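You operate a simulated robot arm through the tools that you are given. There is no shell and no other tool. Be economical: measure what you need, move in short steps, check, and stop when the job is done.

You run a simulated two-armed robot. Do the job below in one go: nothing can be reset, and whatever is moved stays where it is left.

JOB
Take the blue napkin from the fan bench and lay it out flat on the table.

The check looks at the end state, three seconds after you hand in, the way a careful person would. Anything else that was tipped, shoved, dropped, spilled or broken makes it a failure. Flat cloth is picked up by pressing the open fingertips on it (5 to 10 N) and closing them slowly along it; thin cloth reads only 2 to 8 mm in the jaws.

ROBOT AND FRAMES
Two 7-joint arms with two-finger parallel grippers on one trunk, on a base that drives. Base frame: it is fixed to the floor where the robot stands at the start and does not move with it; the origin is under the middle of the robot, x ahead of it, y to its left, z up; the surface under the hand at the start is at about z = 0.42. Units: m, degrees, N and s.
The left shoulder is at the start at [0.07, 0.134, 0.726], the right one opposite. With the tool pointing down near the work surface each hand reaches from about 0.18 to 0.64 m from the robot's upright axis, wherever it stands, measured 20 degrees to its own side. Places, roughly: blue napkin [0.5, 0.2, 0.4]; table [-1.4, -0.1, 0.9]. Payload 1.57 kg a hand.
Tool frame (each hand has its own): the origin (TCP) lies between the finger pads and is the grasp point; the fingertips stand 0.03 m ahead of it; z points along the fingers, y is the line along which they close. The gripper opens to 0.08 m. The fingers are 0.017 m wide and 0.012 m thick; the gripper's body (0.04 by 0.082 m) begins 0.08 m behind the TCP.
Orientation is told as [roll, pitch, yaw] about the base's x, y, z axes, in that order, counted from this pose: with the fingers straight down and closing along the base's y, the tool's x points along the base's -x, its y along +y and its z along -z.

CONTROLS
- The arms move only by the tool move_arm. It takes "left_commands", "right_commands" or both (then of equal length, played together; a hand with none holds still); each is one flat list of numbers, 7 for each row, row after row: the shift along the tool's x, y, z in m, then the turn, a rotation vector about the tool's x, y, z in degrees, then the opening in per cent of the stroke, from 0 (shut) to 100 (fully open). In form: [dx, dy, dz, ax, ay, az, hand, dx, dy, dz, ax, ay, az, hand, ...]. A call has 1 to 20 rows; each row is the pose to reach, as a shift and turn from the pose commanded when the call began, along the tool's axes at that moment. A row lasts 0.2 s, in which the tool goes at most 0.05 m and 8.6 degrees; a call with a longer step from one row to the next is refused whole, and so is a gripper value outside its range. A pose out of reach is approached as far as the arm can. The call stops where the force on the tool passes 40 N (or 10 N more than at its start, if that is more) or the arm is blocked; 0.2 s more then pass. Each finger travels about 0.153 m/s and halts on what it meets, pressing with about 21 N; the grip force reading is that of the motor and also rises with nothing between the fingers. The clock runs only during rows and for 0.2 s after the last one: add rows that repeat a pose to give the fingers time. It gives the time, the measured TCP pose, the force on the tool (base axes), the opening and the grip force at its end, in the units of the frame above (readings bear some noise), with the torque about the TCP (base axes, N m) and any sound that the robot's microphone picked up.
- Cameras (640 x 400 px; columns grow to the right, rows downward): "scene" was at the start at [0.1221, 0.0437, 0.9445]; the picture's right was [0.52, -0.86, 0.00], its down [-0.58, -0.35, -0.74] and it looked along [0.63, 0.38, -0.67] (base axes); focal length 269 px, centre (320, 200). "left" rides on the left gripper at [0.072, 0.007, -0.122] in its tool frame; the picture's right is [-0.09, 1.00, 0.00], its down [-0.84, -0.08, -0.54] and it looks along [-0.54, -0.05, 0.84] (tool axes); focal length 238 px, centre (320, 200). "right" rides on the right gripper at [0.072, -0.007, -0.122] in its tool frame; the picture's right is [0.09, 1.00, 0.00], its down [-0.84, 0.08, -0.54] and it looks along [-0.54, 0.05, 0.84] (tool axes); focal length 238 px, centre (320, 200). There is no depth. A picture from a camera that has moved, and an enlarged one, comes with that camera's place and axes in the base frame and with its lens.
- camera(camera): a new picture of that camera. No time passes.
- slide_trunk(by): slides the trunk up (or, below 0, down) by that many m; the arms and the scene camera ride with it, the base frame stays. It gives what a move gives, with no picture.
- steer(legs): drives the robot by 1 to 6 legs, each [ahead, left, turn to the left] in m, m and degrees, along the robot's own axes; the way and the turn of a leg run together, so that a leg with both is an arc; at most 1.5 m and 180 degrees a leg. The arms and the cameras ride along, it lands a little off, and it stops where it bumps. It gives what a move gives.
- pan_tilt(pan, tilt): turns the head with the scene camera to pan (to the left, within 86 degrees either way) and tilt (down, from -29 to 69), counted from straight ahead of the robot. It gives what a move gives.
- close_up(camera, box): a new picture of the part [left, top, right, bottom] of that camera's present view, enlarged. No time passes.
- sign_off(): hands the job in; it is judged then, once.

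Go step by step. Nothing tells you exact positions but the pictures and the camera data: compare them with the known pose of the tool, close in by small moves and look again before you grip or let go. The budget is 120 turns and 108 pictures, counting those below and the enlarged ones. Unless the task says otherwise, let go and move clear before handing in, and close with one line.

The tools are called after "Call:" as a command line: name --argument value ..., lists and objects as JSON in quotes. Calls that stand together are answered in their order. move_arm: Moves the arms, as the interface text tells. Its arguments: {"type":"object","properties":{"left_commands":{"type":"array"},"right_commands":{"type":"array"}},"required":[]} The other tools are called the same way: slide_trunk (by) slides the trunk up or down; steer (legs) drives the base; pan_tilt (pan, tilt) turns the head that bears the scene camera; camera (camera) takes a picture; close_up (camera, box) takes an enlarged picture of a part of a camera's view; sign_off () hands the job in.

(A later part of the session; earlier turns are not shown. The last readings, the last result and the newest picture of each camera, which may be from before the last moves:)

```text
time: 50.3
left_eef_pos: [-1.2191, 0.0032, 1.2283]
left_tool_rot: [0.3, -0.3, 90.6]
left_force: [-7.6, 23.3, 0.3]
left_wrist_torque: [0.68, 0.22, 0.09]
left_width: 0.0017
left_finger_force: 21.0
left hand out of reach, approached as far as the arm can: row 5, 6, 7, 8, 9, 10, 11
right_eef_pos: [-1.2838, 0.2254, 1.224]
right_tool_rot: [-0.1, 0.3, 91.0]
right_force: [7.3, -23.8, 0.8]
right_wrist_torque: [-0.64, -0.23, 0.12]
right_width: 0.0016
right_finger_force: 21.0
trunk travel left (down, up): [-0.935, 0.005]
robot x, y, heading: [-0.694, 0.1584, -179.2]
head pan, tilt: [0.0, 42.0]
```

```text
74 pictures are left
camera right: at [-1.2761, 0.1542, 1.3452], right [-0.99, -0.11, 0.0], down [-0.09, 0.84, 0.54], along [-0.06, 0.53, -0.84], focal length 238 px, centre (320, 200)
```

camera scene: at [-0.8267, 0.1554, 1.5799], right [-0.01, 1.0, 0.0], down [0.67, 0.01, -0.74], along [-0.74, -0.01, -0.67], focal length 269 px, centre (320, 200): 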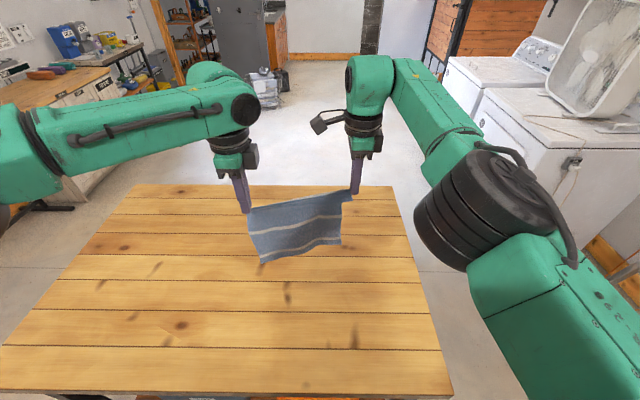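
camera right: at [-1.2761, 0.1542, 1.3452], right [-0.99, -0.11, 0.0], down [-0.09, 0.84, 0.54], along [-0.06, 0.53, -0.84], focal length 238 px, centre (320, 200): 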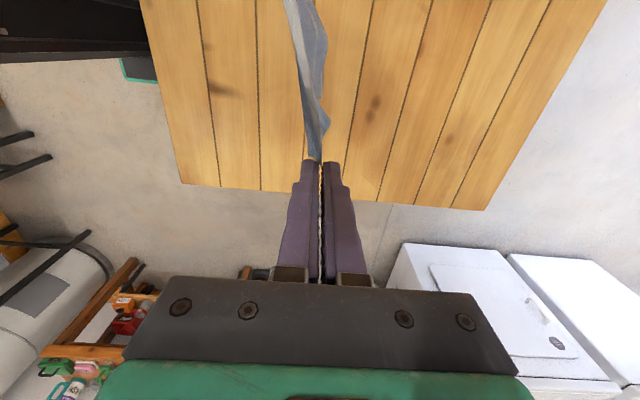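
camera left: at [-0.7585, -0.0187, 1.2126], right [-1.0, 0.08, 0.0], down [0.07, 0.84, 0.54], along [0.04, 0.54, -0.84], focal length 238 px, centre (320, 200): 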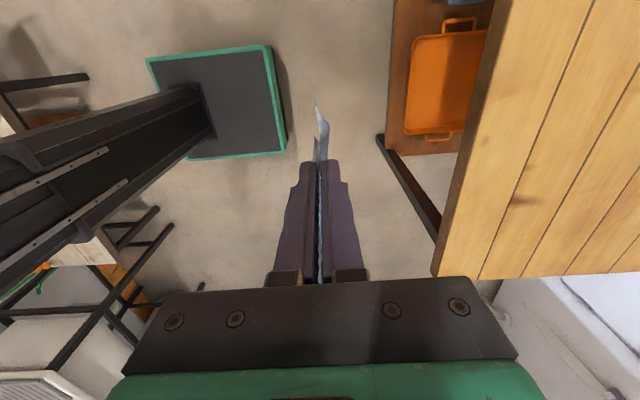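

The left arm hit its reach limit and the cloth got taut. I bring both hands back level with each other.

Call:
move_arm --left_commands '[0, 0, 0, 0, 0, 0, 0, 0, 0, 0, 0, 0, 0, 0, 0, 0, 0, 0, 0, 0, 0, -0.01, -0.01, 0, 0, 0, 0, 0, -0.025, -0.03, 0, 0, 0, 0, 0, -0.04, -0.05, 0, 0, 0, 0, 0, -0.047, -0.07, 0, 0, 0, 0, 0]' --right_commands '[0, -0.02, 0, 0, 0, 0, 0, 0, -0.04, 0, 0, 0, 0, 0, 0, -0.06, 0, 0, 0, 0, 0, 0, -0.08, 0, 0, 0, 0, 0, 0, -0.1, 0, 0, 0, 0, 0, 0, -0.12, 0, 0, 0, 0, 0, 0, -0.133, 0, 0, 0, 0, 0]'

Call:
pan_tilt --pan 0 --tilt 69

Call:
camera --camera "scene"

Call:
camera --camera "left"

```text
time: 51.9
left_eef_pos: [-1.1534, 0.053, 1.2281]
left_tool_rot: [0.1, 0.0, 90.7]
left_force: [0.5, 0.6, -0.3]
left_wrist_torque: [-0.04, 0.0, -0.04]
left_width: 0.0019
left_finger_force: 21.5
right_eef_pos: [-1.1508, 0.2299, 1.2234]
right_tool_rot: [-0.1, 0.0, 90.6]
right_force: [-0.1, 1.7, 0.9]
right_wrist_torque: [-0.03, -0.01, -0.01]
right_width: 0.0016
right_finger_force: 20.7
trunk travel left (down, up): [-0.935, 0.005]
robot x, y, heading: [-0.6933, 0.1586, -179.2]
head pan, tilt: [0.0, 42.0]
```

```text
time: 52.9
left_eef_pos: [-1.1543, 0.0517, 1.227]
left_tool_rot: [0.0, 0.0, 90.6]
left_force: [0.7, -0.7, -0.7]
left_wrist_torque: [-0.05, 0.02, -0.02]
left_width: 0.002
left_finger_force: 21.4
right_eef_pos: [-1.152, 0.2299, 1.2243]
right_tool_rot: [0.0, 0.0, 90.7]
right_force: [-0.7, 0.0, 0.2]
right_wrist_torque: [-0.02, -0.01, 0.01]
right_width: 0.0018
right_finger_force: 21.2
trunk travel left (down, up): [-0.935, 0.005]
robot x, y, heading: [-0.6944, 0.1582, -179.2]
head pan, tilt: [0.0, 68.8]
```

```text
73 pictures are left
camera scene: at [-0.7997, 0.1568, 1.5467], right [-0.01, 1.0, 0.0], down [0.93, 0.01, -0.36], along [-0.36, 0.0, -0.93], focal length 269 px, centre (320, 200)
```

scene: 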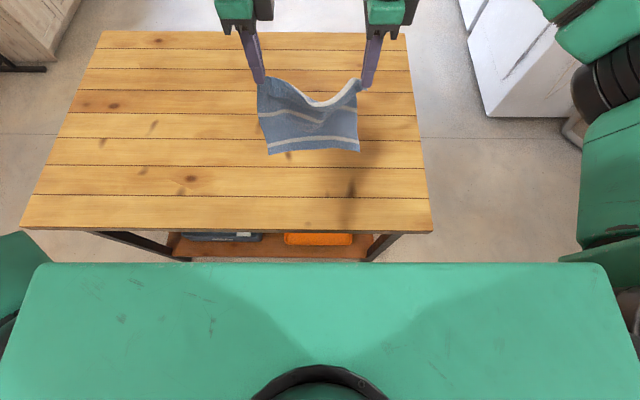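

```text
72 pictures are left
camera left: at [-1.159, -0.0207, 1.3489], right [-1.0, 0.08, 0.0], down [0.07, 0.84, 0.54], along [0.04, 0.54, -0.84], focal length 238 px, centre (320, 200)
```

left: 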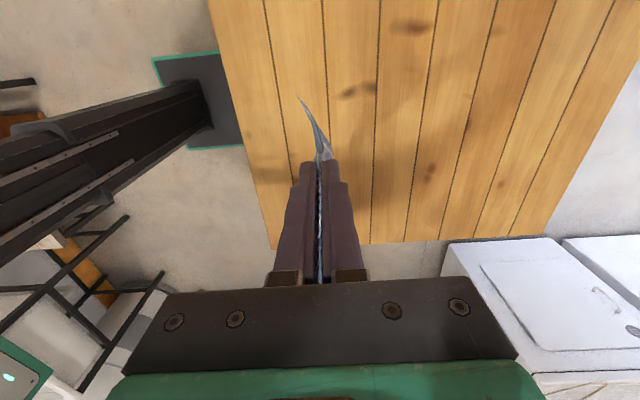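

The hands are level and the fold sags between them. I spread the hands gently, drive 4 cm closer, and lower the arms to gain reach.

Call:
steer --legs '[[0.04, 0, 0]]'

Call:
move_arm --left_commands '[0.004, 0, 0.01, 0, 0, 0, 0, 0.008, 0, 0.02, 0, 0, 0, 0, 0.012, 0, 0.03, 0, 0, 0, 0, 0.014, 0, 0.04, 0, 0, 0, 0, 0.014, 0, 0.05, 0, 0, 0, 0, 0.014, 0, 0.06, 0, 0, 0, 0]' --right_commands '[-0.004, 0, 0.01, 0, 0, 0, 0, -0.008, 0, 0.02, 0, 0, 0, 0, -0.012, 0, 0.03, 0, 0, 0, 0, -0.014, 0, 0.04, 0, 0, 0, 0, -0.014, 0, 0.05, 0, 0, 0, 0, -0.014, 0, 0.06, 0, 0, 0, 0]'

Call:
pan_tilt --pan 0 --tilt 50

Call:
close_up --camera "scene" --box '[200, 80, 440, 240]'

Call:
close_up --camera "left" --box '[230, 60, 410, 180]'

Call:
close_up --camera "right" --box '[230, 60, 410, 180]'

```text
time: 53.7
left_eef_pos: [-1.1853, 0.0523, 1.231]
left_tool_rot: [0.5, 0.0, 90.5]
left_force: [0.1, 1.0, 0.2]
left_wrist_torque: [0.0, 0.08, -0.01]
left_width: 0.0019
left_finger_force: 21.3
right_eef_pos: [-1.1821, 0.23, 1.226]
right_tool_rot: [0.4, -0.1, 90.7]
right_force: [1.3, -0.6, -0.4]
right_wrist_torque: [-0.01, 0.1, 0.02]
right_width: 0.0018
right_finger_force: 21.4
trunk travel left (down, up): [-0.935, 0.005]
robot x, y, heading: [-0.7346, 0.1561, -179.5]
head pan, tilt: [0.0, 68.8]
```

```text
time: 55.1
left_eef_pos: [-1.194, 0.0385, 1.1679]
left_tool_rot: [0.0, 0.0, 90.6]
left_force: [0.5, 0.8, -0.1]
left_wrist_torque: [-0.01, 0.0, 0.0]
left_width: 0.0019
left_finger_force: 20.9
right_eef_pos: [-1.1911, 0.2405, 1.1633]
right_tool_rot: [-0.1, 0.1, 90.7]
right_force: [-0.3, 0.4, -0.4]
right_wrist_torque: [-0.03, 0.02, 0.02]
right_width: 0.0013
right_finger_force: 20.9
trunk travel left (down, up): [-0.935, 0.005]
robot x, y, heading: [-0.7336, 0.1571, -179.4]
head pan, tilt: [0.0, 68.8]
```

```text
time: 56.0
left_eef_pos: [-1.194, 0.0382, 1.1672]
left_tool_rot: [0.1, 0.0, 90.7]
left_force: [0.4, 0.4, 0.4]
left_wrist_torque: [0.0, 0.0, 0.02]
left_width: 0.002
left_finger_force: 21.0
right_eef_pos: [-1.1932, 0.2423, 1.163]
right_tool_rot: [-0.1, 0.0, 90.7]
right_force: [0.0, -0.3, 0.1]
right_wrist_torque: [0.0, 0.0, -0.01]
right_width: 0.0016
right_finger_force: 21.0
trunk travel left (down, up): [-0.935, 0.005]
robot x, y, heading: [-0.7331, 0.158, -179.2]
head pan, tilt: [0.0, 50.0]
```

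```text
2.50 times, centred on (320, 160) of scene
camera zoom: at [-0.861, 0.1561, 1.5686], right [-0.01, 1.0, 0.0], down [0.77, 0.01, -0.64], along [-0.64, -0.01, -0.77], focal length 672 px, centre (320, 300)
```

zoom: 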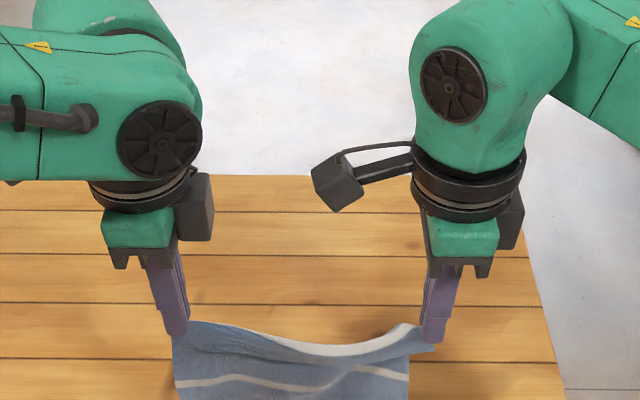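

```text
3.33 times, centred on (320, 120) of left
camera zoom: at [-1.1992, -0.0346, 1.2892], right [-1.0, 0.08, 0.0], down [0.07, 0.84, 0.54], along [0.04, 0.54, -0.84], focal length 794 px, centre (320, 467)
```

zoom: 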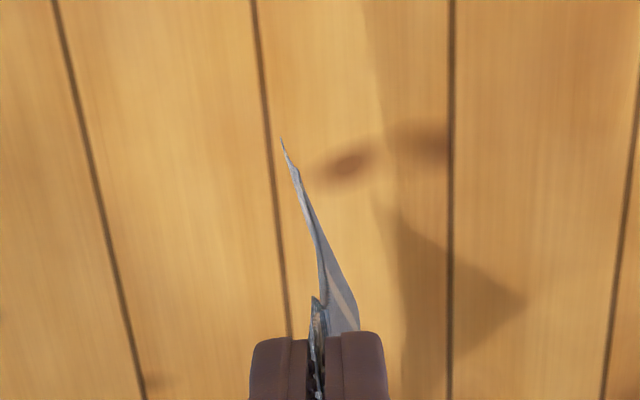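

```text
3.33 times, centred on (320, 120) of right
camera zoom: at [-1.1853, 0.1696, 1.2842], right [-0.99, -0.1, 0.0], down [-0.09, 0.84, 0.54], along [-0.05, 0.54, -0.84], focal length 794 px, centre (320, 467)
```

zoom: 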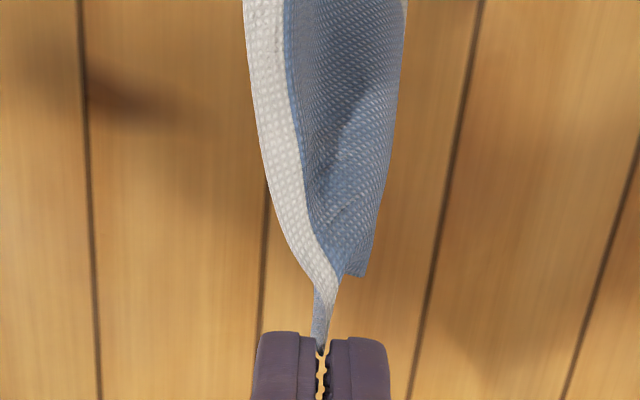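

The right hand holds only a small tongue at the side edge, so I'll be gentle. I reach a bit farther, then lower until the hem touches.

Call:
move_arm --left_commands '[0, 0.012, 0.003, 0, 0, 0, 0, 0, 0.024, 0.006, 0, 0, 0, 0, 0, 0.036, 0.009, 0, 0, 0, 0, 0, 0.048, 0.012, 0, 0, 0, 0, 0, 0.06, 0.015, 0, 0, 0, 0, 0, 0.072, 0.02, 0, 0, 0, 0, 0, 0.072, 0.02, 0, 0, 0, 0]' --right_commands '[0, 0.012, 0.003, 0, 0, 0, 0, 0, 0.024, 0.006, 0, 0, 0, 0, 0, 0.036, 0.009, 0, 0, 0, 0, 0, 0.048, 0.012, 0, 0, 0, 0, 0, 0.06, 0.012, 0, 0, 0, 0, 0, 0.072, 0.016, 0, 0, 0, 0, 0, 0.072, 0.016, 0, 0, 0, 0]'

Call:
camera --camera "scene"

Call:
camera --camera "right"

```text
time: 57.5
left_eef_pos: [-1.2362, 0.0179, 1.1581]
left_tool_rot: [0.2, 0.0, 90.7]
left_force: [-0.3, 11.0, -0.5]
left_wrist_torque: [0.28, 0.03, 0.01]
left_width: 0.0019
left_finger_force: 21.4
left hand out of reach, approached as far as the arm can: row 3, 4, 5, 6, 7
right_eef_pos: [-1.2649, 0.2408, 1.1466]
right_tool_rot: [-0.1, 0.1, 90.7]
right_force: [0.5, -9.1, 0.4]
right_wrist_torque: [-0.28, -0.01, 0.03]
right_width: 0.0016
right_finger_force: 20.7
trunk travel left (down, up): [-0.935, 0.005]
robot x, y, heading: [-0.7361, 0.1572, -179.4]
head pan, tilt: [0.0, 50.0]
```

```text
68 pictures are left
camera scene: at [-0.8604, 0.1565, 1.5687], right [-0.01, 1.0, 0.0], down [0.77, 0.01, -0.64], along [-0.64, -0.01, -0.77], focal length 269 px, centre (320, 200)
```

scene: 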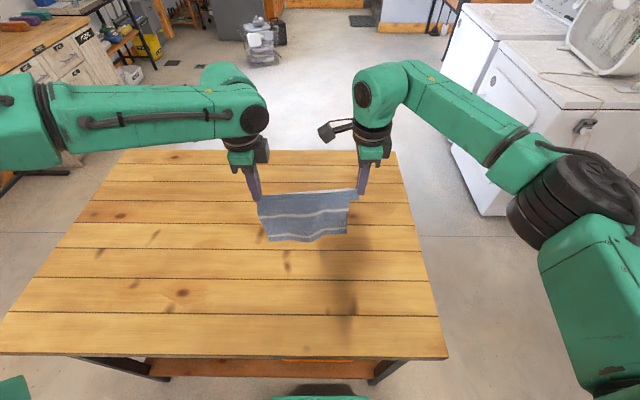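

```text
67 pictures are left
camera right: at [-1.2574, 0.17, 1.2687], right [-0.99, -0.11, 0.0], down [-0.09, 0.84, 0.54], along [-0.06, 0.54, -0.84], focal length 238 px, centre (320, 200)
```

right: 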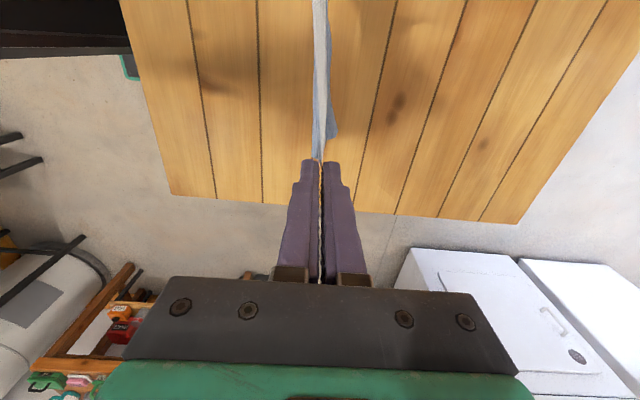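

The left hand stops at x≈-1.23 with vertical fingers. I bring both hands level and tilt the fingers 25° forward to gain reach.

Call:
move_arm --left_commands '[-0.004, -0.002, 0, 0, 0, 0, 0, -0.01, -0.006, 0, 0, 0, 0, 0, -0.014, -0.01, 0, 0, 0, 0, 0, -0.014, -0.01, 0, -5, 0, 0, 0, -0.014, -0.01, 0, -10, 0, 0, 0, -0.014, -0.01, 0, -15, 0, 0, 0, -0.014, -0.01, 0, -20, 0, 0, 0, -0.014, -0.01, 0, -25, 0, 0, 0]' --right_commands '[0, -0.014, 0, 0, 0, 0, 0, 0, -0.028, 0, 0, 0, 0, 0, 0, -0.039, 0, 0, 0, 0, 0, 0, -0.039, 0, -5, 0, 0, 0, 0, -0.039, 0, -10, 0, 0, 0, 0, -0.039, 0, -15, 0, 0, 0, 0, -0.039, 0, -20, 0, 0, 0, 0, -0.039, 0, -25, 0, 0, 0]'

Call:
camera --camera "scene"

```text
time: 59.4
left_eef_pos: [-1.2239, 0.0312, 1.1591]
left_tool_rot: [25.1, 0.0, 90.7]
left_force: [0.1, 0.0, -0.5]
left_wrist_torque: [0.02, 0.0, 0.0]
left_width: 0.0016
left_finger_force: 21.7
right_eef_pos: [-1.2241, 0.2423, 1.1487]
right_tool_rot: [25.1, 0.1, 90.7]
right_force: [0.9, 0.1, 1.6]
right_wrist_torque: [0.04, 0.03, -0.02]
right_width: 0.0015
right_finger_force: 20.9
trunk travel left (down, up): [-0.935, 0.005]
robot x, y, heading: [-0.734, 0.1555, -179.3]
head pan, tilt: [0.0, 50.0]
```

```text
66 pictures are left
camera scene: at [-0.8592, 0.1563, 1.5688], right [-0.01, 1.0, 0.0], down [0.77, 0.01, -0.64], along [-0.64, -0.01, -0.77], focal length 269 px, centre (320, 200)
```

scene: 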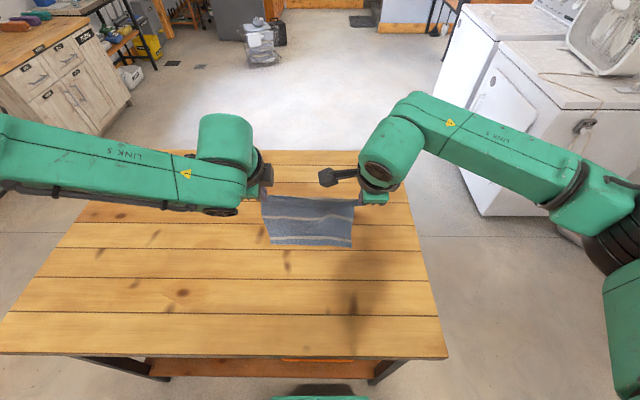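

Call:
move_arm --left_commands '[0, 0.0136, 0.0063, 0, 0, 0, 0, 0, 0.0272, 0.0127, 0, 0, 0, 0, 0, 0.0408, 0.019, 0, 0, 0, 0, 0, 0.0544, 0.0254, 0, 0, 0, 0, 0, 0.0725, 0.0338, 0, 0, 0, 0]' --right_commands '[0, 0.0136, 0.0063, 0, 0, 0, 0, 0, 0.0272, 0.0127, 0, 0, 0, 0, 0, 0.0408, 0.019, 0, 0, 0, 0, 0, 0.0544, 0.0254, 0, 0, 0, 0, 0, 0.0725, 0.0338, 0, 0, 0, 0]'

Call:
camera --camera "scene"

```text
time: 60.5
left_eef_pos: [-1.3088, 0.0292, 1.1566]
left_tool_rot: [24.9, 0.0, 90.6]
left_force: [-0.1, 0.9, 0.3]
left_wrist_torque: [0.03, -0.07, -0.02]
left_width: 0.0017
left_finger_force: 21.0
right_eef_pos: [-1.3053, 0.2411, 1.1448]
right_tool_rot: [24.8, -0.1, 90.7]
right_force: [-0.3, -0.3, 0.5]
right_wrist_torque: [-0.01, 0.0, -0.02]
right_width: 0.0018
right_finger_force: 21.5
trunk travel left (down, up): [-0.935, 0.005]
robot x, y, heading: [-0.7335, 0.1573, -179.3]
head pan, tilt: [0.0, 50.0]
```

```text
65 pictures are left
camera scene: at [-0.8635, 0.1559, 1.5684], right [-0.01, 1.0, 0.0], down [0.77, 0.01, -0.64], along [-0.64, -0.01, -0.77], focal length 269 px, centre (320, 200)
```

scene: 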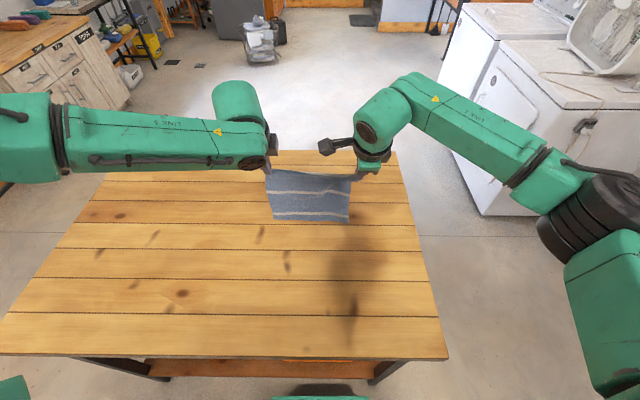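

Reach is good now: both hands are at x≈-1.31. I lower 6 cm towards hem contact.

Call:
move_arm --left_commands '[0, -0.0063, 0.0136, 0, 0, 0, 0, 0, -0.0127, 0.0272, 0, 0, 0, 0, 0, -0.019, 0.0408, 0, 0, 0, 0, 0, -0.0254, 0.0544, 0, 0, 0, 0, 0, -0.0254, 0.0544, 0, 0, 0, 0]' --right_commands '[0, -0.005, 0.011, 0, 0, 0, 0, 0, -0.0105, 0.0227, 0, 0, 0, 0, 0, -0.0148, 0.0317, 0, 0, 0, 0, 0, -0.0212, 0.0453, 0, 0, 0, 0, 0, -0.0212, 0.0453, 0, 0, 0, 0]'

Call:
close_up --camera "scene" --box '[200, 110, 440, 260]'

Call:
camera --camera "right"

```text
time: 61.8
left_eef_pos: [-1.2928, 0.0174, 1.1077]
left_tool_rot: [25.0, 0.0, 90.4]
left_force: [-0.6, 8.7, -0.7]
left_wrist_torque: [0.22, -0.02, -0.11]
left_width: 0.0018
left_finger_force: 21.2
left hand out of reach, approached as far as the arm can: row 1, 2, 3, 4, 5
right_eef_pos: [-1.3039, 0.2415, 1.0959]
right_tool_rot: [24.9, 0.1, 90.7]
right_force: [0.4, -8.4, 0.6]
right_wrist_torque: [-0.22, -0.04, 0.09]
right_width: 0.0016
right_finger_force: 20.9
trunk travel left (down, up): [-0.935, 0.005]
robot x, y, heading: [-0.7344, 0.1599, -179.4]
head pan, tilt: [0.0, 50.0]
```

```text
2.67 times, centred on (320, 185) of scene
camera zoom: at [-0.8611, 0.1562, 1.5686], right [-0.01, 1.0, 0.0], down [0.77, 0.01, -0.64], along [-0.64, -0.01, -0.77], focal length 717 px, centre (320, 240)
```

zoom: 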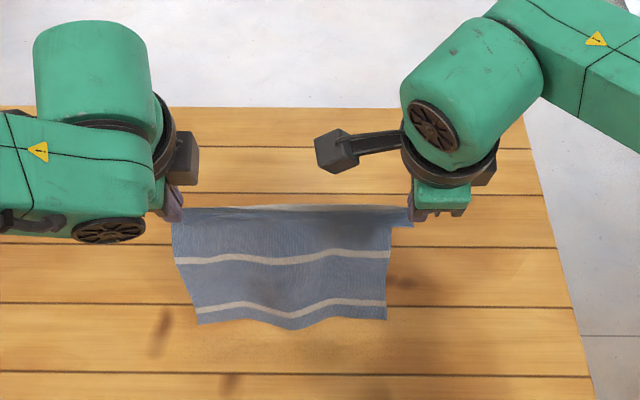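

```text
63 pictures are left
camera right: at [-1.2473, 0.1703, 1.2033], right [-0.9, -0.1, 0.42], down [0.15, 0.84, 0.52], along [-0.41, 0.53, -0.74], focal length 238 px, centre (320, 200)
```

right: 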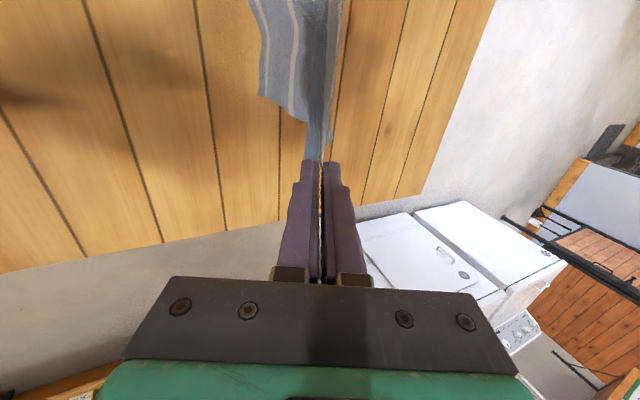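

The hem is 2–3 cm above the table. I ease the tension, level the hands and lower to contact.

Call:
move_arm --left_commands '[-0.005, -0.007, 0.002, 0, 0, 0, 0, -0.01, -0.0102, 0.0123, 0, 0, 0, 0, -0.01, -0.0204, 0.0247, 0, 0, 0, 0, -0.01, -0.0204, 0.0247, 0, 0, 0, 0]' --right_commands '[0, -0.012, -0.004, 0, 0, 0, 0, 0, -0.0172, 0.002, 0, 0, 0, 0, 0, -0.0257, 0.0101, 0, 0, 0, 0, 0, -0.0257, 0.0101, 0, 0, 0, 0]'

Call:
close_up --camera "scene" --box '[200, 110, 440, 260]'

Call:
camera --camera "left"

```text
time: 62.8
left_eef_pos: [-1.2745, 0.0162, 1.0853]
left_tool_rot: [25.0, -0.1, 90.6]
left_force: [-0.8, 10.9, -0.7]
left_wrist_torque: [0.29, -0.02, -0.12]
left_width: 0.0019
left_finger_force: 20.5
left hand out of reach, approached as far as the arm can: row 2, 3, 4
right_eef_pos: [-1.2854, 0.2403, 1.077]
right_tool_rot: [24.9, 0.1, 90.7]
right_force: [0.0, -11.2, 0.2]
right_wrist_torque: [-0.28, -0.02, 0.15]
right_width: 0.0018
right_finger_force: 21.2
trunk travel left (down, up): [-0.935, 0.005]
robot x, y, heading: [-0.7335, 0.1573, -179.5]
head pan, tilt: [0.0, 50.0]
```

```text
2.67 times, centred on (320, 185) of scene
camera zoom: at [-0.8604, 0.1564, 1.5687], right [-0.01, 1.0, 0.0], down [0.77, 0.01, -0.64], along [-0.64, -0.01, -0.77], focal length 717 px, centre (320, 240)
```

zoom: 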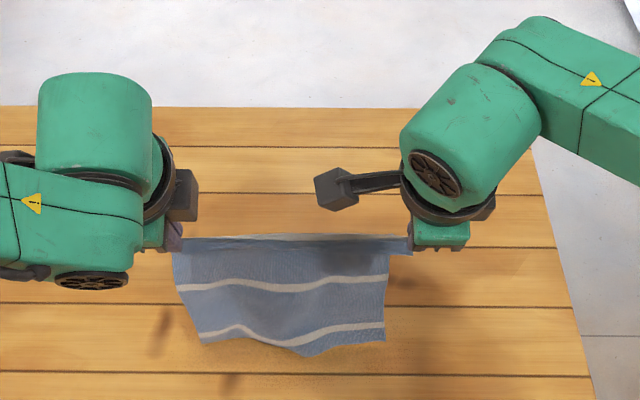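

```text
61 pictures are left
camera left: at [-1.2279, -0.0566, 1.1985], right [-0.9, 0.08, 0.42], down [0.29, 0.84, 0.46], along [-0.32, 0.54, -0.78], focal length 238 px, centre (320, 200)
```

left: 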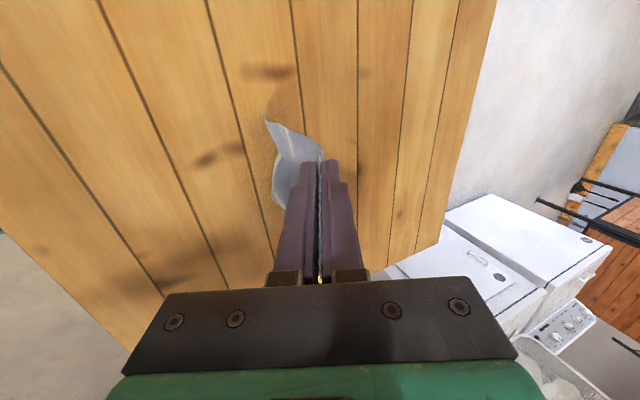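

The left arm runs out of reach when its arm goes low, so I'll descend with the trunk instead. I relax the tension, then alternate trunk down with arms back.

Call:
move_arm --left_commands '[-0.007, -0.007, -0.003, 0, 0, 0, 0, -0.014, -0.0136, -0.0063, 0, 0, 0, 0]' --right_commands '[0, -0.01, -0.009, 0, 0, 0, 0, 0, -0.0193, -0.0178, 0, 0, 0, 0]'

Call:
slide_trunk --by -0.04

Call:
move_arm --left_commands '[0, -0.0136, -0.0063, 0, 0, 0, 0, 0, -0.0272, -0.0127, 0, 0, 0, 0]' --right_commands '[0, -0.0136, -0.0063, 0, 0, 0, 0, 0, -0.0272, -0.0127, 0, 0, 0, 0]'

Call:
close_up --camera "scene" --box '[200, 110, 440, 260]'

```text
time: 63.4
left_eef_pos: [-1.2591, 0.0291, 1.0856]
left_tool_rot: [25.1, 0.1, 90.8]
left_force: [0.0, 0.2, -0.9]
left_wrist_torque: [-0.01, 0.0, -0.01]
left_width: 0.0017
left_finger_force: 21.0
right_eef_pos: [-1.2595, 0.2436, 1.0839]
right_tool_rot: [24.9, -0.2, 90.7]
right_force: [0.1, 0.3, 0.0]
right_wrist_torque: [-0.01, -0.01, 0.0]
right_width: 0.0018
right_finger_force: 21.0
trunk travel left (down, up): [-0.935, 0.005]
robot x, y, heading: [-0.7348, 0.1585, -179.4]
head pan, tilt: [0.0, 50.0]
```

```text
time: 64.2
left_eef_pos: [-1.2592, 0.0299, 1.0455]
left_tool_rot: [24.9, -0.1, 90.6]
left_force: [0.1, 0.2, -0.1]
left_wrist_torque: [0.04, -0.01, -0.02]
left_width: 0.0018
left_finger_force: 20.7
right_eef_pos: [-1.2618, 0.2427, 1.0441]
right_tool_rot: [24.8, 0.0, 90.7]
right_force: [-0.2, -0.3, 0.2]
right_wrist_torque: [-0.04, -0.05, -0.01]
right_width: 0.0019
right_finger_force: 21.0
trunk travel left (down, up): [-0.895, 0.045]
robot x, y, heading: [-0.7326, 0.1573, -179.4]
head pan, tilt: [0.0, 50.0]
```

```text
time: 64.8
left_eef_pos: [-1.228, 0.03, 1.0455]
left_tool_rot: [25.0, 0.0, 90.6]
left_force: [0.3, 0.6, 0.5]
left_wrist_torque: [0.02, 0.0, -0.02]
left_width: 0.0021
left_finger_force: 21.1
right_eef_pos: [-1.2288, 0.2421, 1.0469]
right_tool_rot: [24.9, 0.0, 90.7]
right_force: [0.0, 0.4, -0.3]
right_wrist_torque: [-0.01, -0.04, -0.02]
right_width: 0.0016
right_finger_force: 20.3
trunk travel left (down, up): [-0.895, 0.045]
robot x, y, heading: [-0.7347, 0.1544, -179.2]
head pan, tilt: [0.0, 50.0]
```

```text
2.67 times, centred on (320, 185) of scene
camera zoom: at [-0.8589, 0.1565, 1.5288], right [-0.01, 1.0, 0.0], down [0.77, 0.01, -0.64], along [-0.64, -0.01, -0.77], focal length 717 px, centre (320, 240)
```

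zoom: 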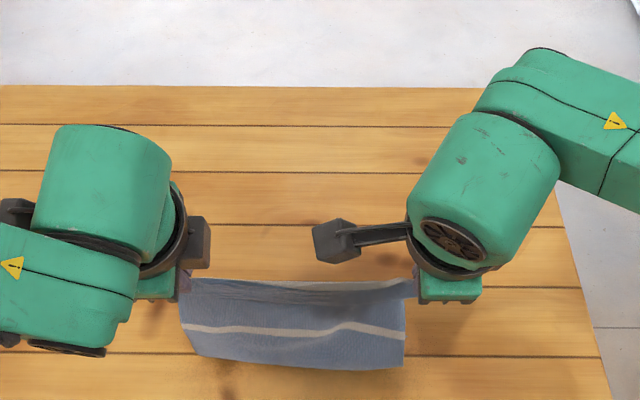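

The cloth is bending onto the table with the hem going away from me, as wanted. I continue.

Call:
slide_trunk --by -0.04

Call:
move_arm --left_commands '[0, -0.0181, -0.0085, 0, 0, 0, 0, 0, -0.0362, -0.0169, 0, 0, 0, 0]' --right_commands '[0, -0.0181, -0.0085, 0, 0, 0, 0, 0, -0.0362, -0.0169, 0, 0, 0, 0]'

Call:
slide_trunk --by -0.04

Call:
move_arm --left_commands '[0, -0.0181, -0.0085, 0, 0, 0, 0, 0, -0.0362, -0.0169, 0, 0, 0, 0]' --right_commands '[0, -0.0181, -0.0085, 0, 0, 0, 0, 0, -0.0362, -0.0169, 0, 0, 0, 0]'

Call:
camera --camera "scene"

Call:
camera --camera "left"

Call:
camera --camera "right"

```text
time: 65.6
left_eef_pos: [-1.2303, 0.0303, 1.005]
left_tool_rot: [24.9, -0.1, 90.6]
left_force: [0.1, 0.6, -0.6]
left_wrist_torque: [0.01, -0.06, 0.01]
left_width: 0.0016
left_finger_force: 20.8
right_eef_pos: [-1.2301, 0.2418, 1.0048]
right_tool_rot: [24.9, 0.0, 90.7]
right_force: [-0.3, 0.4, -0.4]
right_wrist_torque: [0.01, -0.02, 0.0]
right_width: 0.0016
right_finger_force: 21.5
trunk travel left (down, up): [-0.855, 0.085]
robot x, y, heading: [-0.7329, 0.1582, -179.1]
head pan, tilt: [0.0, 50.0]
```

```text
time: 66.2
left_eef_pos: [-1.1889, 0.0318, 1.0052]
left_tool_rot: [25.3, 0.0, 90.6]
left_force: [0.2, -0.1, 1.0]
left_wrist_torque: [-0.01, -0.02, -0.02]
left_width: 0.0017
left_finger_force: 21.2
right_eef_pos: [-1.1863, 0.2426, 1.0065]
right_tool_rot: [24.9, 0.0, 90.6]
right_force: [0.5, -0.4, 0.4]
right_wrist_torque: [0.02, -0.01, 0.05]
right_width: 0.0018
right_finger_force: 21.0
trunk travel left (down, up): [-0.855, 0.085]
robot x, y, heading: [-0.7304, 0.1579, -179.3]
head pan, tilt: [0.0, 50.0]
```

```text
time: 67.0
left_eef_pos: [-1.1901, 0.0299, 0.9654]
left_tool_rot: [24.9, -0.1, 90.6]
left_force: [-0.1, -0.1, -0.6]
left_wrist_torque: [0.0, 0.0, 0.01]
left_width: 0.0021
left_finger_force: 21.0
right_eef_pos: [-1.1893, 0.2417, 0.965]
right_tool_rot: [25.0, 0.0, 90.7]
right_force: [-0.1, -0.8, 0.1]
right_wrist_torque: [-0.02, -0.02, 0.02]
right_width: 0.0015
right_finger_force: 21.5
trunk travel left (down, up): [-0.815, 0.125]
robot x, y, heading: [-0.7305, 0.1565, -179.4]
head pan, tilt: [0.0, 50.0]
```

```text
time: 67.6
left_eef_pos: [-1.1479, 0.0309, 0.9675]
left_tool_rot: [25.1, -0.2, 90.7]
left_force: [0.3, -0.9, -0.8]
left_wrist_torque: [0.0, -0.02, 0.01]
left_width: 0.0019
left_finger_force: 20.8
right_eef_pos: [-1.149, 0.2419, 0.9668]
right_tool_rot: [24.9, 0.0, 90.7]
right_force: [0.0, 0.5, 0.3]
right_wrist_torque: [0.03, 0.0, 0.0]
right_width: 0.0016
right_finger_force: 20.5
trunk travel left (down, up): [-0.815, 0.125]
robot x, y, heading: [-0.735, 0.1591, -179.4]
head pan, tilt: [0.0, 50.0]
```

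```text
59 pictures are left
camera scene: at [-0.8589, 0.1561, 1.4488], right [-0.01, 1.0, 0.0], down [0.77, 0.01, -0.64], along [-0.64, -0.01, -0.77], focal length 269 px, centre (320, 200)
```

scene: 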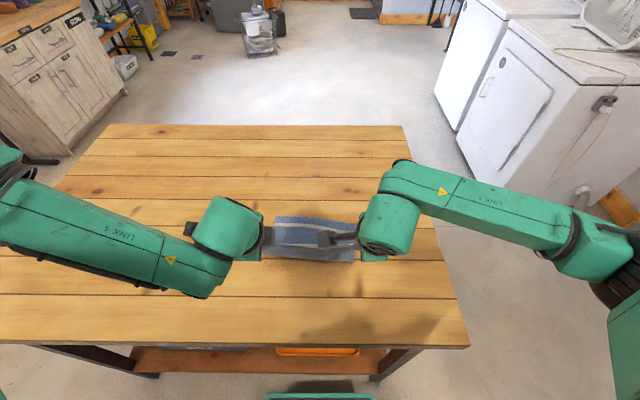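

```text
58 pictures are left
camera left: at [-1.1003, -0.0407, 1.079], right [-0.9, 0.08, 0.42], down [0.29, 0.84, 0.46], along [-0.32, 0.54, -0.78], focal length 238 px, centre (320, 200)
```

left: 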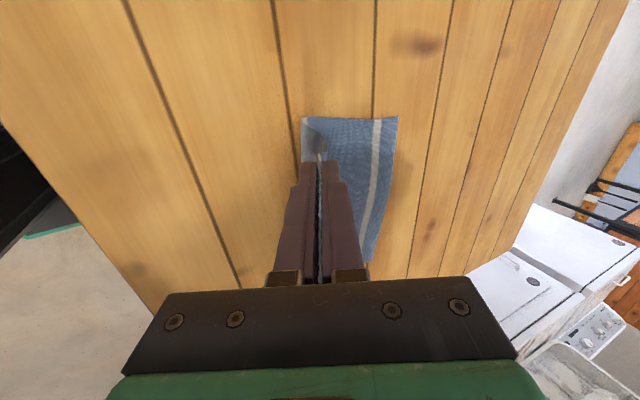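

```text
57 pictures are left
camera right: at [-1.0912, 0.1704, 1.0734], right [-0.9, -0.1, 0.42], down [0.15, 0.84, 0.52], along [-0.41, 0.54, -0.74], focal length 238 px, centre (320, 200)
```

right: 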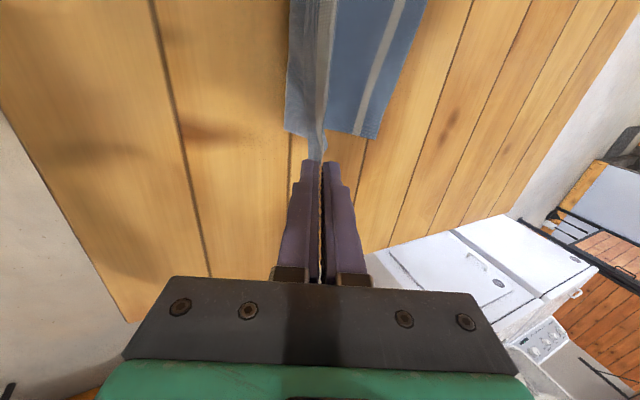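

The far half now lies flat with the hem at x≈-1.29, and the flap is on my side. I go down more and bring the fingers back to vertical.

Call:
slide_trunk --by -0.035

Call:
move_arm --left_commands '[0, -0.0181, -0.0085, 0, 0, 0, 0, 0, -0.0362, -0.0169, 0, 0, 0, 0, 0, -0.0362, -0.0169, 5, 0, 0, 0, 0, -0.0362, -0.0169, 10, 0, 0, 0, 0, -0.0362, -0.0169, 15, 0, 0, 0, 0, -0.0362, -0.0169, 20, 0, 0, 0, 0, -0.0362, -0.0169, 25, 0, 0, 0]' --right_commands '[0, -0.0181, -0.0085, 0, 0, 0, 0, 0, -0.0362, -0.0169, 0, 0, 0, 0, 0, -0.0362, -0.0169, 5, 0, 0, 0, 0, -0.0362, -0.0169, 10, 0, 0, 0, 0, -0.0362, -0.0169, 15, 0, 0, 0, 0, -0.0362, -0.0169, 20, 0, 0, 0, 0, -0.0362, -0.0169, 25, 0, 0, 0]'

Call:
camera --camera "left"

Call:
camera --camera "right"

Call:
close_up --camera "scene" --box '[200, 170, 440, 320]'

```text
time: 68.4
left_eef_pos: [-1.1484, 0.0312, 0.9305]
left_tool_rot: [25.0, -0.1, 90.6]
left_force: [-0.4, 0.2, -0.1]
left_wrist_torque: [0.0, -0.04, 0.0]
left_width: 0.0016
left_finger_force: 20.6
right_eef_pos: [-1.1503, 0.2413, 0.9309]
right_tool_rot: [24.9, 0.0, 90.7]
right_force: [-1.1, 0.2, 0.4]
right_wrist_torque: [-0.03, -0.06, -0.02]
right_width: 0.0017
right_finger_force: 21.2
trunk travel left (down, up): [-0.78, 0.16]
robot x, y, heading: [-0.7339, 0.1547, -179.3]
head pan, tilt: [0.0, 50.0]
```

```text
time: 70.0
left_eef_pos: [-1.1091, 0.0335, 0.9308]
left_tool_rot: [-0.1, -0.1, 90.6]
left_force: [-0.3, -1.0, -0.3]
left_wrist_torque: [-0.03, -0.03, 0.01]
left_width: 0.0018
left_finger_force: 21.0
left hand out of reach, approached as far as the arm can: row 2, 3
right_eef_pos: [-1.1117, 0.2425, 0.93]
right_tool_rot: [-0.2, 0.0, 90.8]
right_force: [0.5, -0.3, 0.4]
right_wrist_torque: [-0.01, 0.02, 0.0]
right_width: 0.0017
right_finger_force: 21.2
trunk travel left (down, up): [-0.78, 0.16]
robot x, y, heading: [-0.735, 0.1589, -179.2]
head pan, tilt: [0.0, 50.0]
```

```text
56 pictures are left
camera left: at [-1.1151, -0.0404, 1.0515], right [-1.0, 0.08, 0.0], down [0.07, 0.84, 0.54], along [0.05, 0.54, -0.84], focal length 238 px, centre (320, 200)
```

left: 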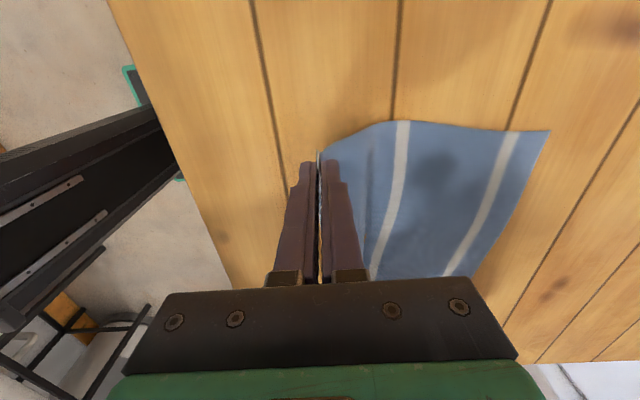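

```text
55 pictures are left
camera right: at [-1.1052, 0.1707, 1.0514], right [-0.99, -0.1, 0.0], down [-0.09, 0.84, 0.54], along [-0.05, 0.54, -0.84], focal length 238 px, centre (320, 200)
```

right: 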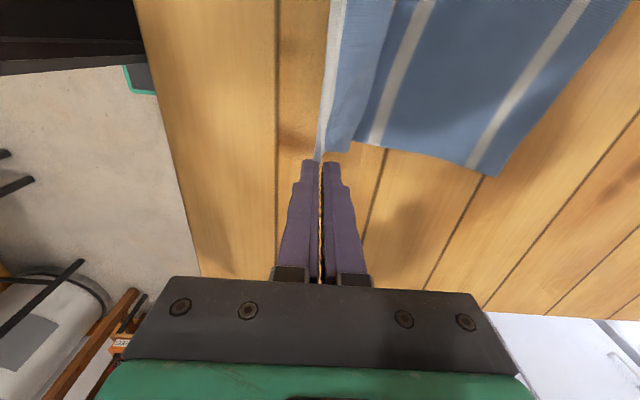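

```text
2.67 times, centred on (320, 245) of scene
camera zoom: at [-0.8619, 0.1559, 1.4135], right [-0.01, 1.0, 0.0], down [0.77, 0.01, -0.64], along [-0.64, -0.01, -0.77], focal length 717 px, centre (320, 80)
```

zoom: 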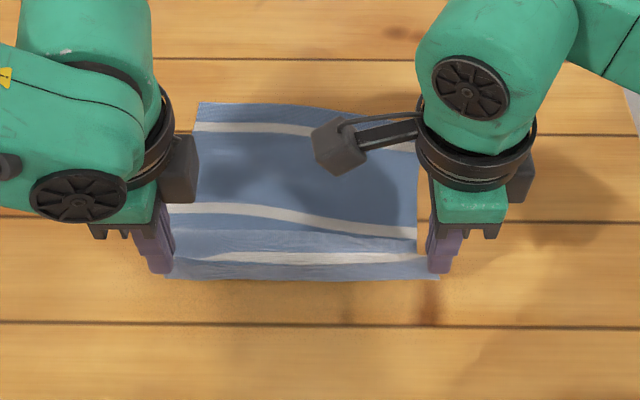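

Call:
move_arm --left_commands '[0, -0.008, 0.004, 0, 0, 0, 0, 0, -0.016, 0.01, 0, 0, 0, 0]' --right_commands '[0, -0.008, 0.004, 0, 0, 0, 0, 0, -0.016, 0.01, 0, 0, 0, 0]'

Call:
slide_trunk --by -0.015

Call:
camera --camera "left"

Call:
camera --camera "right"

Call:
close_up --camera "scene" --box '[200, 170, 440, 320]'

```text
time: 70.6
left_eef_pos: [-1.0937, 0.0338, 0.9201]
left_tool_rot: [0.0, -0.2, 90.7]
left_force: [-0.3, 0.5, 0.1]
left_wrist_torque: [-0.01, 0.05, 0.0]
left_width: 0.0018
left_finger_force: 20.7
right_eef_pos: [-1.0938, 0.2438, 0.9209]
right_tool_rot: [-0.1, 0.0, 90.7]
right_force: [-1.5, -0.4, 0.6]
right_wrist_torque: [0.02, 0.02, 0.01]
right_width: 0.0016
right_finger_force: 21.1
trunk travel left (down, up): [-0.78, 0.16]
robot x, y, heading: [-0.7324, 0.1555, -179.2]
head pan, tilt: [0.0, 50.0]
```

```text
time: 71.3
left_eef_pos: [-1.0942, 0.0322, 0.9054]
left_tool_rot: [-0.1, -0.1, 90.6]
left_force: [-0.6, -0.4, -0.7]
left_wrist_torque: [0.01, 0.01, 0.0]
left_width: 0.0015
left_finger_force: 21.0
right_eef_pos: [-1.0952, 0.2437, 0.9062]
right_tool_rot: [-0.2, 0.0, 90.7]
right_force: [0.2, 0.5, -0.7]
right_wrist_torque: [0.0, 0.04, -0.03]
right_width: 0.0016
right_finger_force: 20.8
trunk travel left (down, up): [-0.765, 0.175]
robot x, y, heading: [-0.7321, 0.1579, -179.6]
head pan, tilt: [0.0, 50.0]
```

```text
53 pictures are left
camera left: at [-1.099, -0.0398, 1.0273], right [-1.0, 0.08, 0.0], down [0.07, 0.84, 0.54], along [0.04, 0.54, -0.84], focal length 238 px, centre (320, 200)
```

left: 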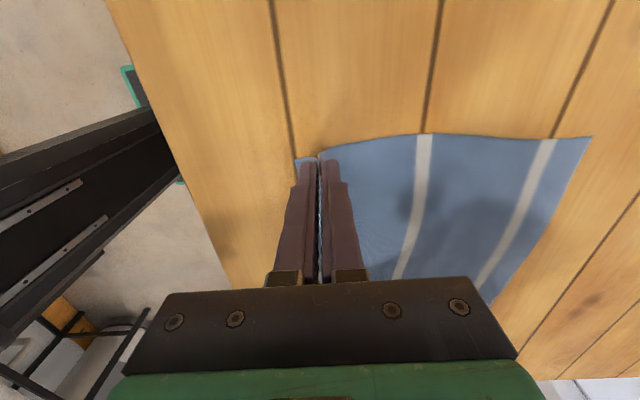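

```text
52 pictures are left
camera right: at [-1.0876, 0.1718, 1.0269], right [-0.99, -0.1, 0.0], down [-0.09, 0.84, 0.54], along [-0.05, 0.54, -0.84], focal length 238 px, centre (320, 200)
```

right: 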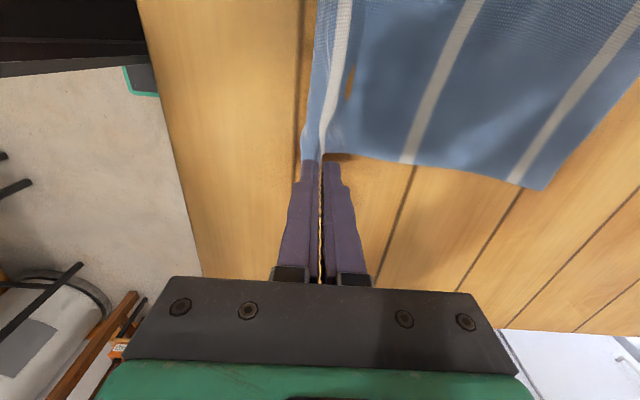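

```text
2.67 times, centred on (320, 245) of scene
camera zoom: at [-0.8608, 0.1562, 1.3986], right [-0.01, 1.0, 0.0], down [0.77, 0.01, -0.64], along [-0.64, -0.01, -0.77], focal length 717 px, centre (320, 80)
```

zoom: 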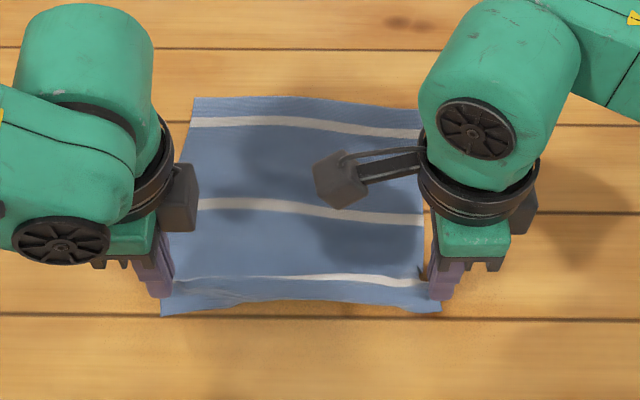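

The napkin is nearly flat and square. I lower the last millimetres and feel for contact.

Call:
move_arm --left_commands '[0, -0.002, 0.002, 0, 0, 0, 0, 0, -0.004, 0.004, 0, 0, 0, 0, 0, -0.005, 0.006, 0, 0, 0, 0]' --right_commands '[0, -0.002, 0.002, 0, 0, 0, 0, 0, -0.004, 0.004, 0, 0, 0, 0, 0, -0.005, 0.006, 0, 0, 0, 0]'

```text
time: 72.1
left_eef_pos: [-1.0898, 0.0323, 0.8996]
left_tool_rot: [0.0, -0.1, 90.7]
left_force: [0.3, 0.1, 0.4]
left_wrist_torque: [0.01, 0.02, -0.02]
left_width: 0.0018
left_finger_force: 20.5
right_eef_pos: [-1.0888, 0.2444, 0.9009]
right_tool_rot: [-0.1, 0.0, 90.7]
right_force: [-0.2, 1.0, 0.3]
right_wrist_torque: [-0.01, 0.02, 0.01]
right_width: 0.0016
right_finger_force: 20.5
trunk travel left (down, up): [-0.765, 0.175]
robot x, y, heading: [-0.7298, 0.1562, -179.2]
head pan, tilt: [0.0, 50.0]
```

Call:
move_arm --left_commands '[0, 0, 0.0015, 0, 0, 0, 0, 0, 0, 0.003, 0, 0, 0, 0]' --right_commands '[0, 0, 0.0015, 0, 0, 0, 0, 0, 0, 0.003, 0, 0, 0, 0]'

Call:
close_up --camera "right" --box '[230, 40, 410, 190]'

```text
time: 72.7
left_eef_pos: [-1.089, 0.0334, 0.8973]
left_tool_rot: [0.0, -0.1, 90.6]
left_force: [0.6, 0.9, 0.0]
left_wrist_torque: [0.02, 0.03, -0.04]
left_width: 0.0018
left_finger_force: 20.8
right_eef_pos: [-1.0902, 0.2439, 0.8961]
right_tool_rot: [-0.2, 0.0, 90.6]
right_force: [-0.4, -0.3, 2.2]
right_wrist_torque: [-0.01, 0.03, 0.0]
right_width: 0.0017
right_finger_force: 21.0
trunk travel left (down, up): [-0.765, 0.175]
robot x, y, heading: [-0.7326, 0.1566, -179.3]
head pan, tilt: [0.0, 50.0]
```

```text
2.67 times, centred on (320, 115) of right
camera zoom: at [-1.0824, 0.1719, 1.0174], right [-0.99, -0.1, 0.0], down [-0.09, 0.84, 0.54], along [-0.05, 0.54, -0.84], focal length 636 px, centre (320, 427)
```

zoom: 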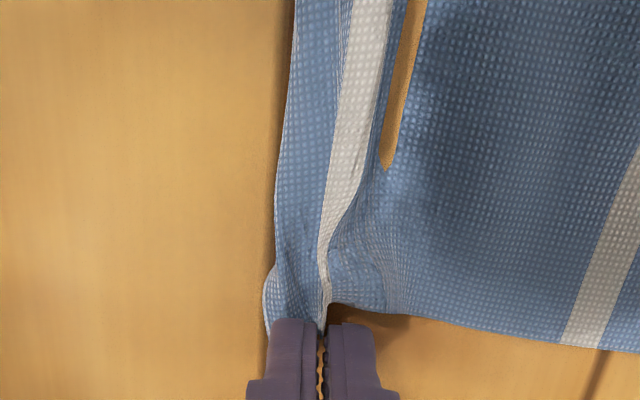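

The right tip touches at about 0.866. I open both hands slowly so the pinched fold spreads.

Call:
move_arm --left_commands '[0, 0, 0.001, 0, 0, 0, 4, 0, 0, 0.001, 0, 0, 0, 8, 0, 0, 0.001, 0, 0, 0, 12, 0, 0, 0.001, 0, 0, 0, 18, 0, 0, 0.001, 0, 0, 0, 24, 0, 0, 0.001, 0, 0, 0, 30, 0, 0, 0.001, 0, 0, 0, 35, 0, 0, 0.001, 0, 0, 0, 35]' --right_commands '[0, 0, 0, 0, 0, 0, 4, 0, 0, 0, 0, 0, 0, 8, 0, 0, 0, 0, 0, 0, 12, 0, 0, 0, 0, 0, 0, 18, 0, 0, 0, 0, 0, 0, 24, 0, 0, 0, 0, 0, 0, 30, 0, 0, 0, 0, 0, 0, 35, 0, 0, 0, 0, 0, 0, 35]'

Call:
camera --camera "left"

Call:
camera --camera "right"

Call:
close_up --camera "scene" --box '[200, 170, 440, 320]'

```text
time: 74.5
left_eef_pos: [-1.0901, 0.033, 0.8959]
left_tool_rot: [0.0, -0.1, 90.5]
left_force: [0.1, 0.6, -0.2]
left_wrist_torque: [-0.02, 0.0, 0.01]
left_width: 0.0281
left_finger_force: 0.0
right_eef_pos: [-1.0902, 0.2437, 0.8964]
right_tool_rot: [-0.1, -0.1, 90.7]
right_force: [0.4, 0.3, 0.7]
right_wrist_torque: [-0.03, 0.02, -0.01]
right_width: 0.0278
right_finger_force: 0.0
trunk travel left (down, up): [-0.765, 0.175]
robot x, y, heading: [-0.7348, 0.1568, -179.5]
head pan, tilt: [0.0, 50.0]
```

```text
49 pictures are left
camera left: at [-1.0943, -0.0401, 1.0176], right [-1.0, 0.08, 0.0], down [0.07, 0.84, 0.54], along [0.04, 0.54, -0.84], focal length 238 px, centre (320, 200)
```

left: 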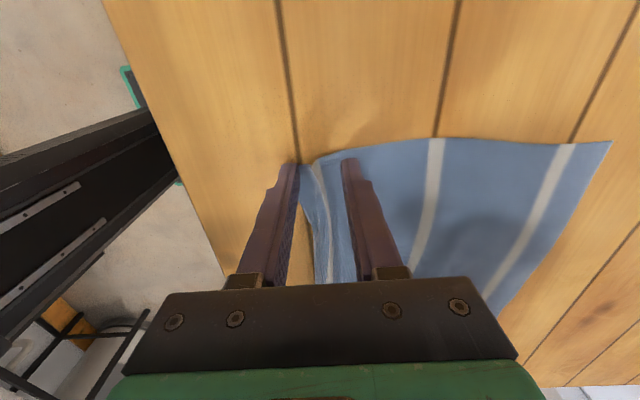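

```text
48 pictures are left
camera right: at [-1.0825, 0.172, 1.0175], right [-0.99, -0.1, 0.0], down [-0.09, 0.84, 0.54], along [-0.05, 0.54, -0.84], focal length 238 px, centre (320, 200)
```

right: 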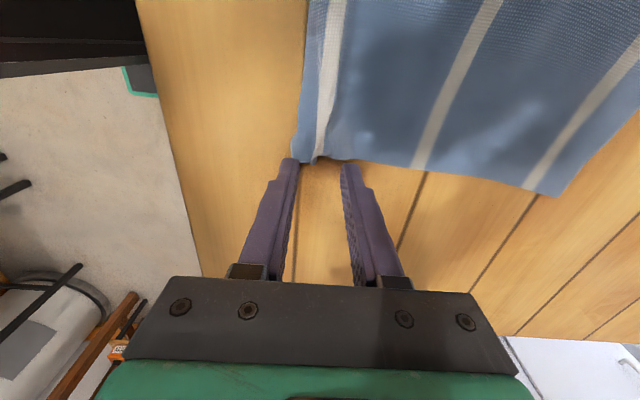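

```text
2.67 times, centred on (320, 245) of scene
camera zoom: at [-0.8607, 0.1562, 1.3986], right [-0.01, 1.0, 0.0], down [0.77, 0.01, -0.64], along [-0.64, -0.01, -0.77], focal length 717 px, centre (320, 80)
```

zoom: 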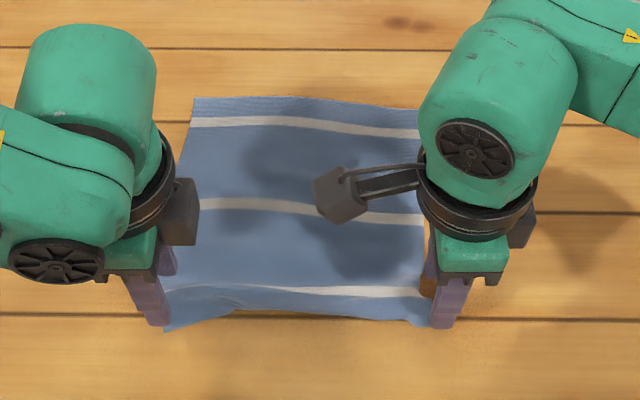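

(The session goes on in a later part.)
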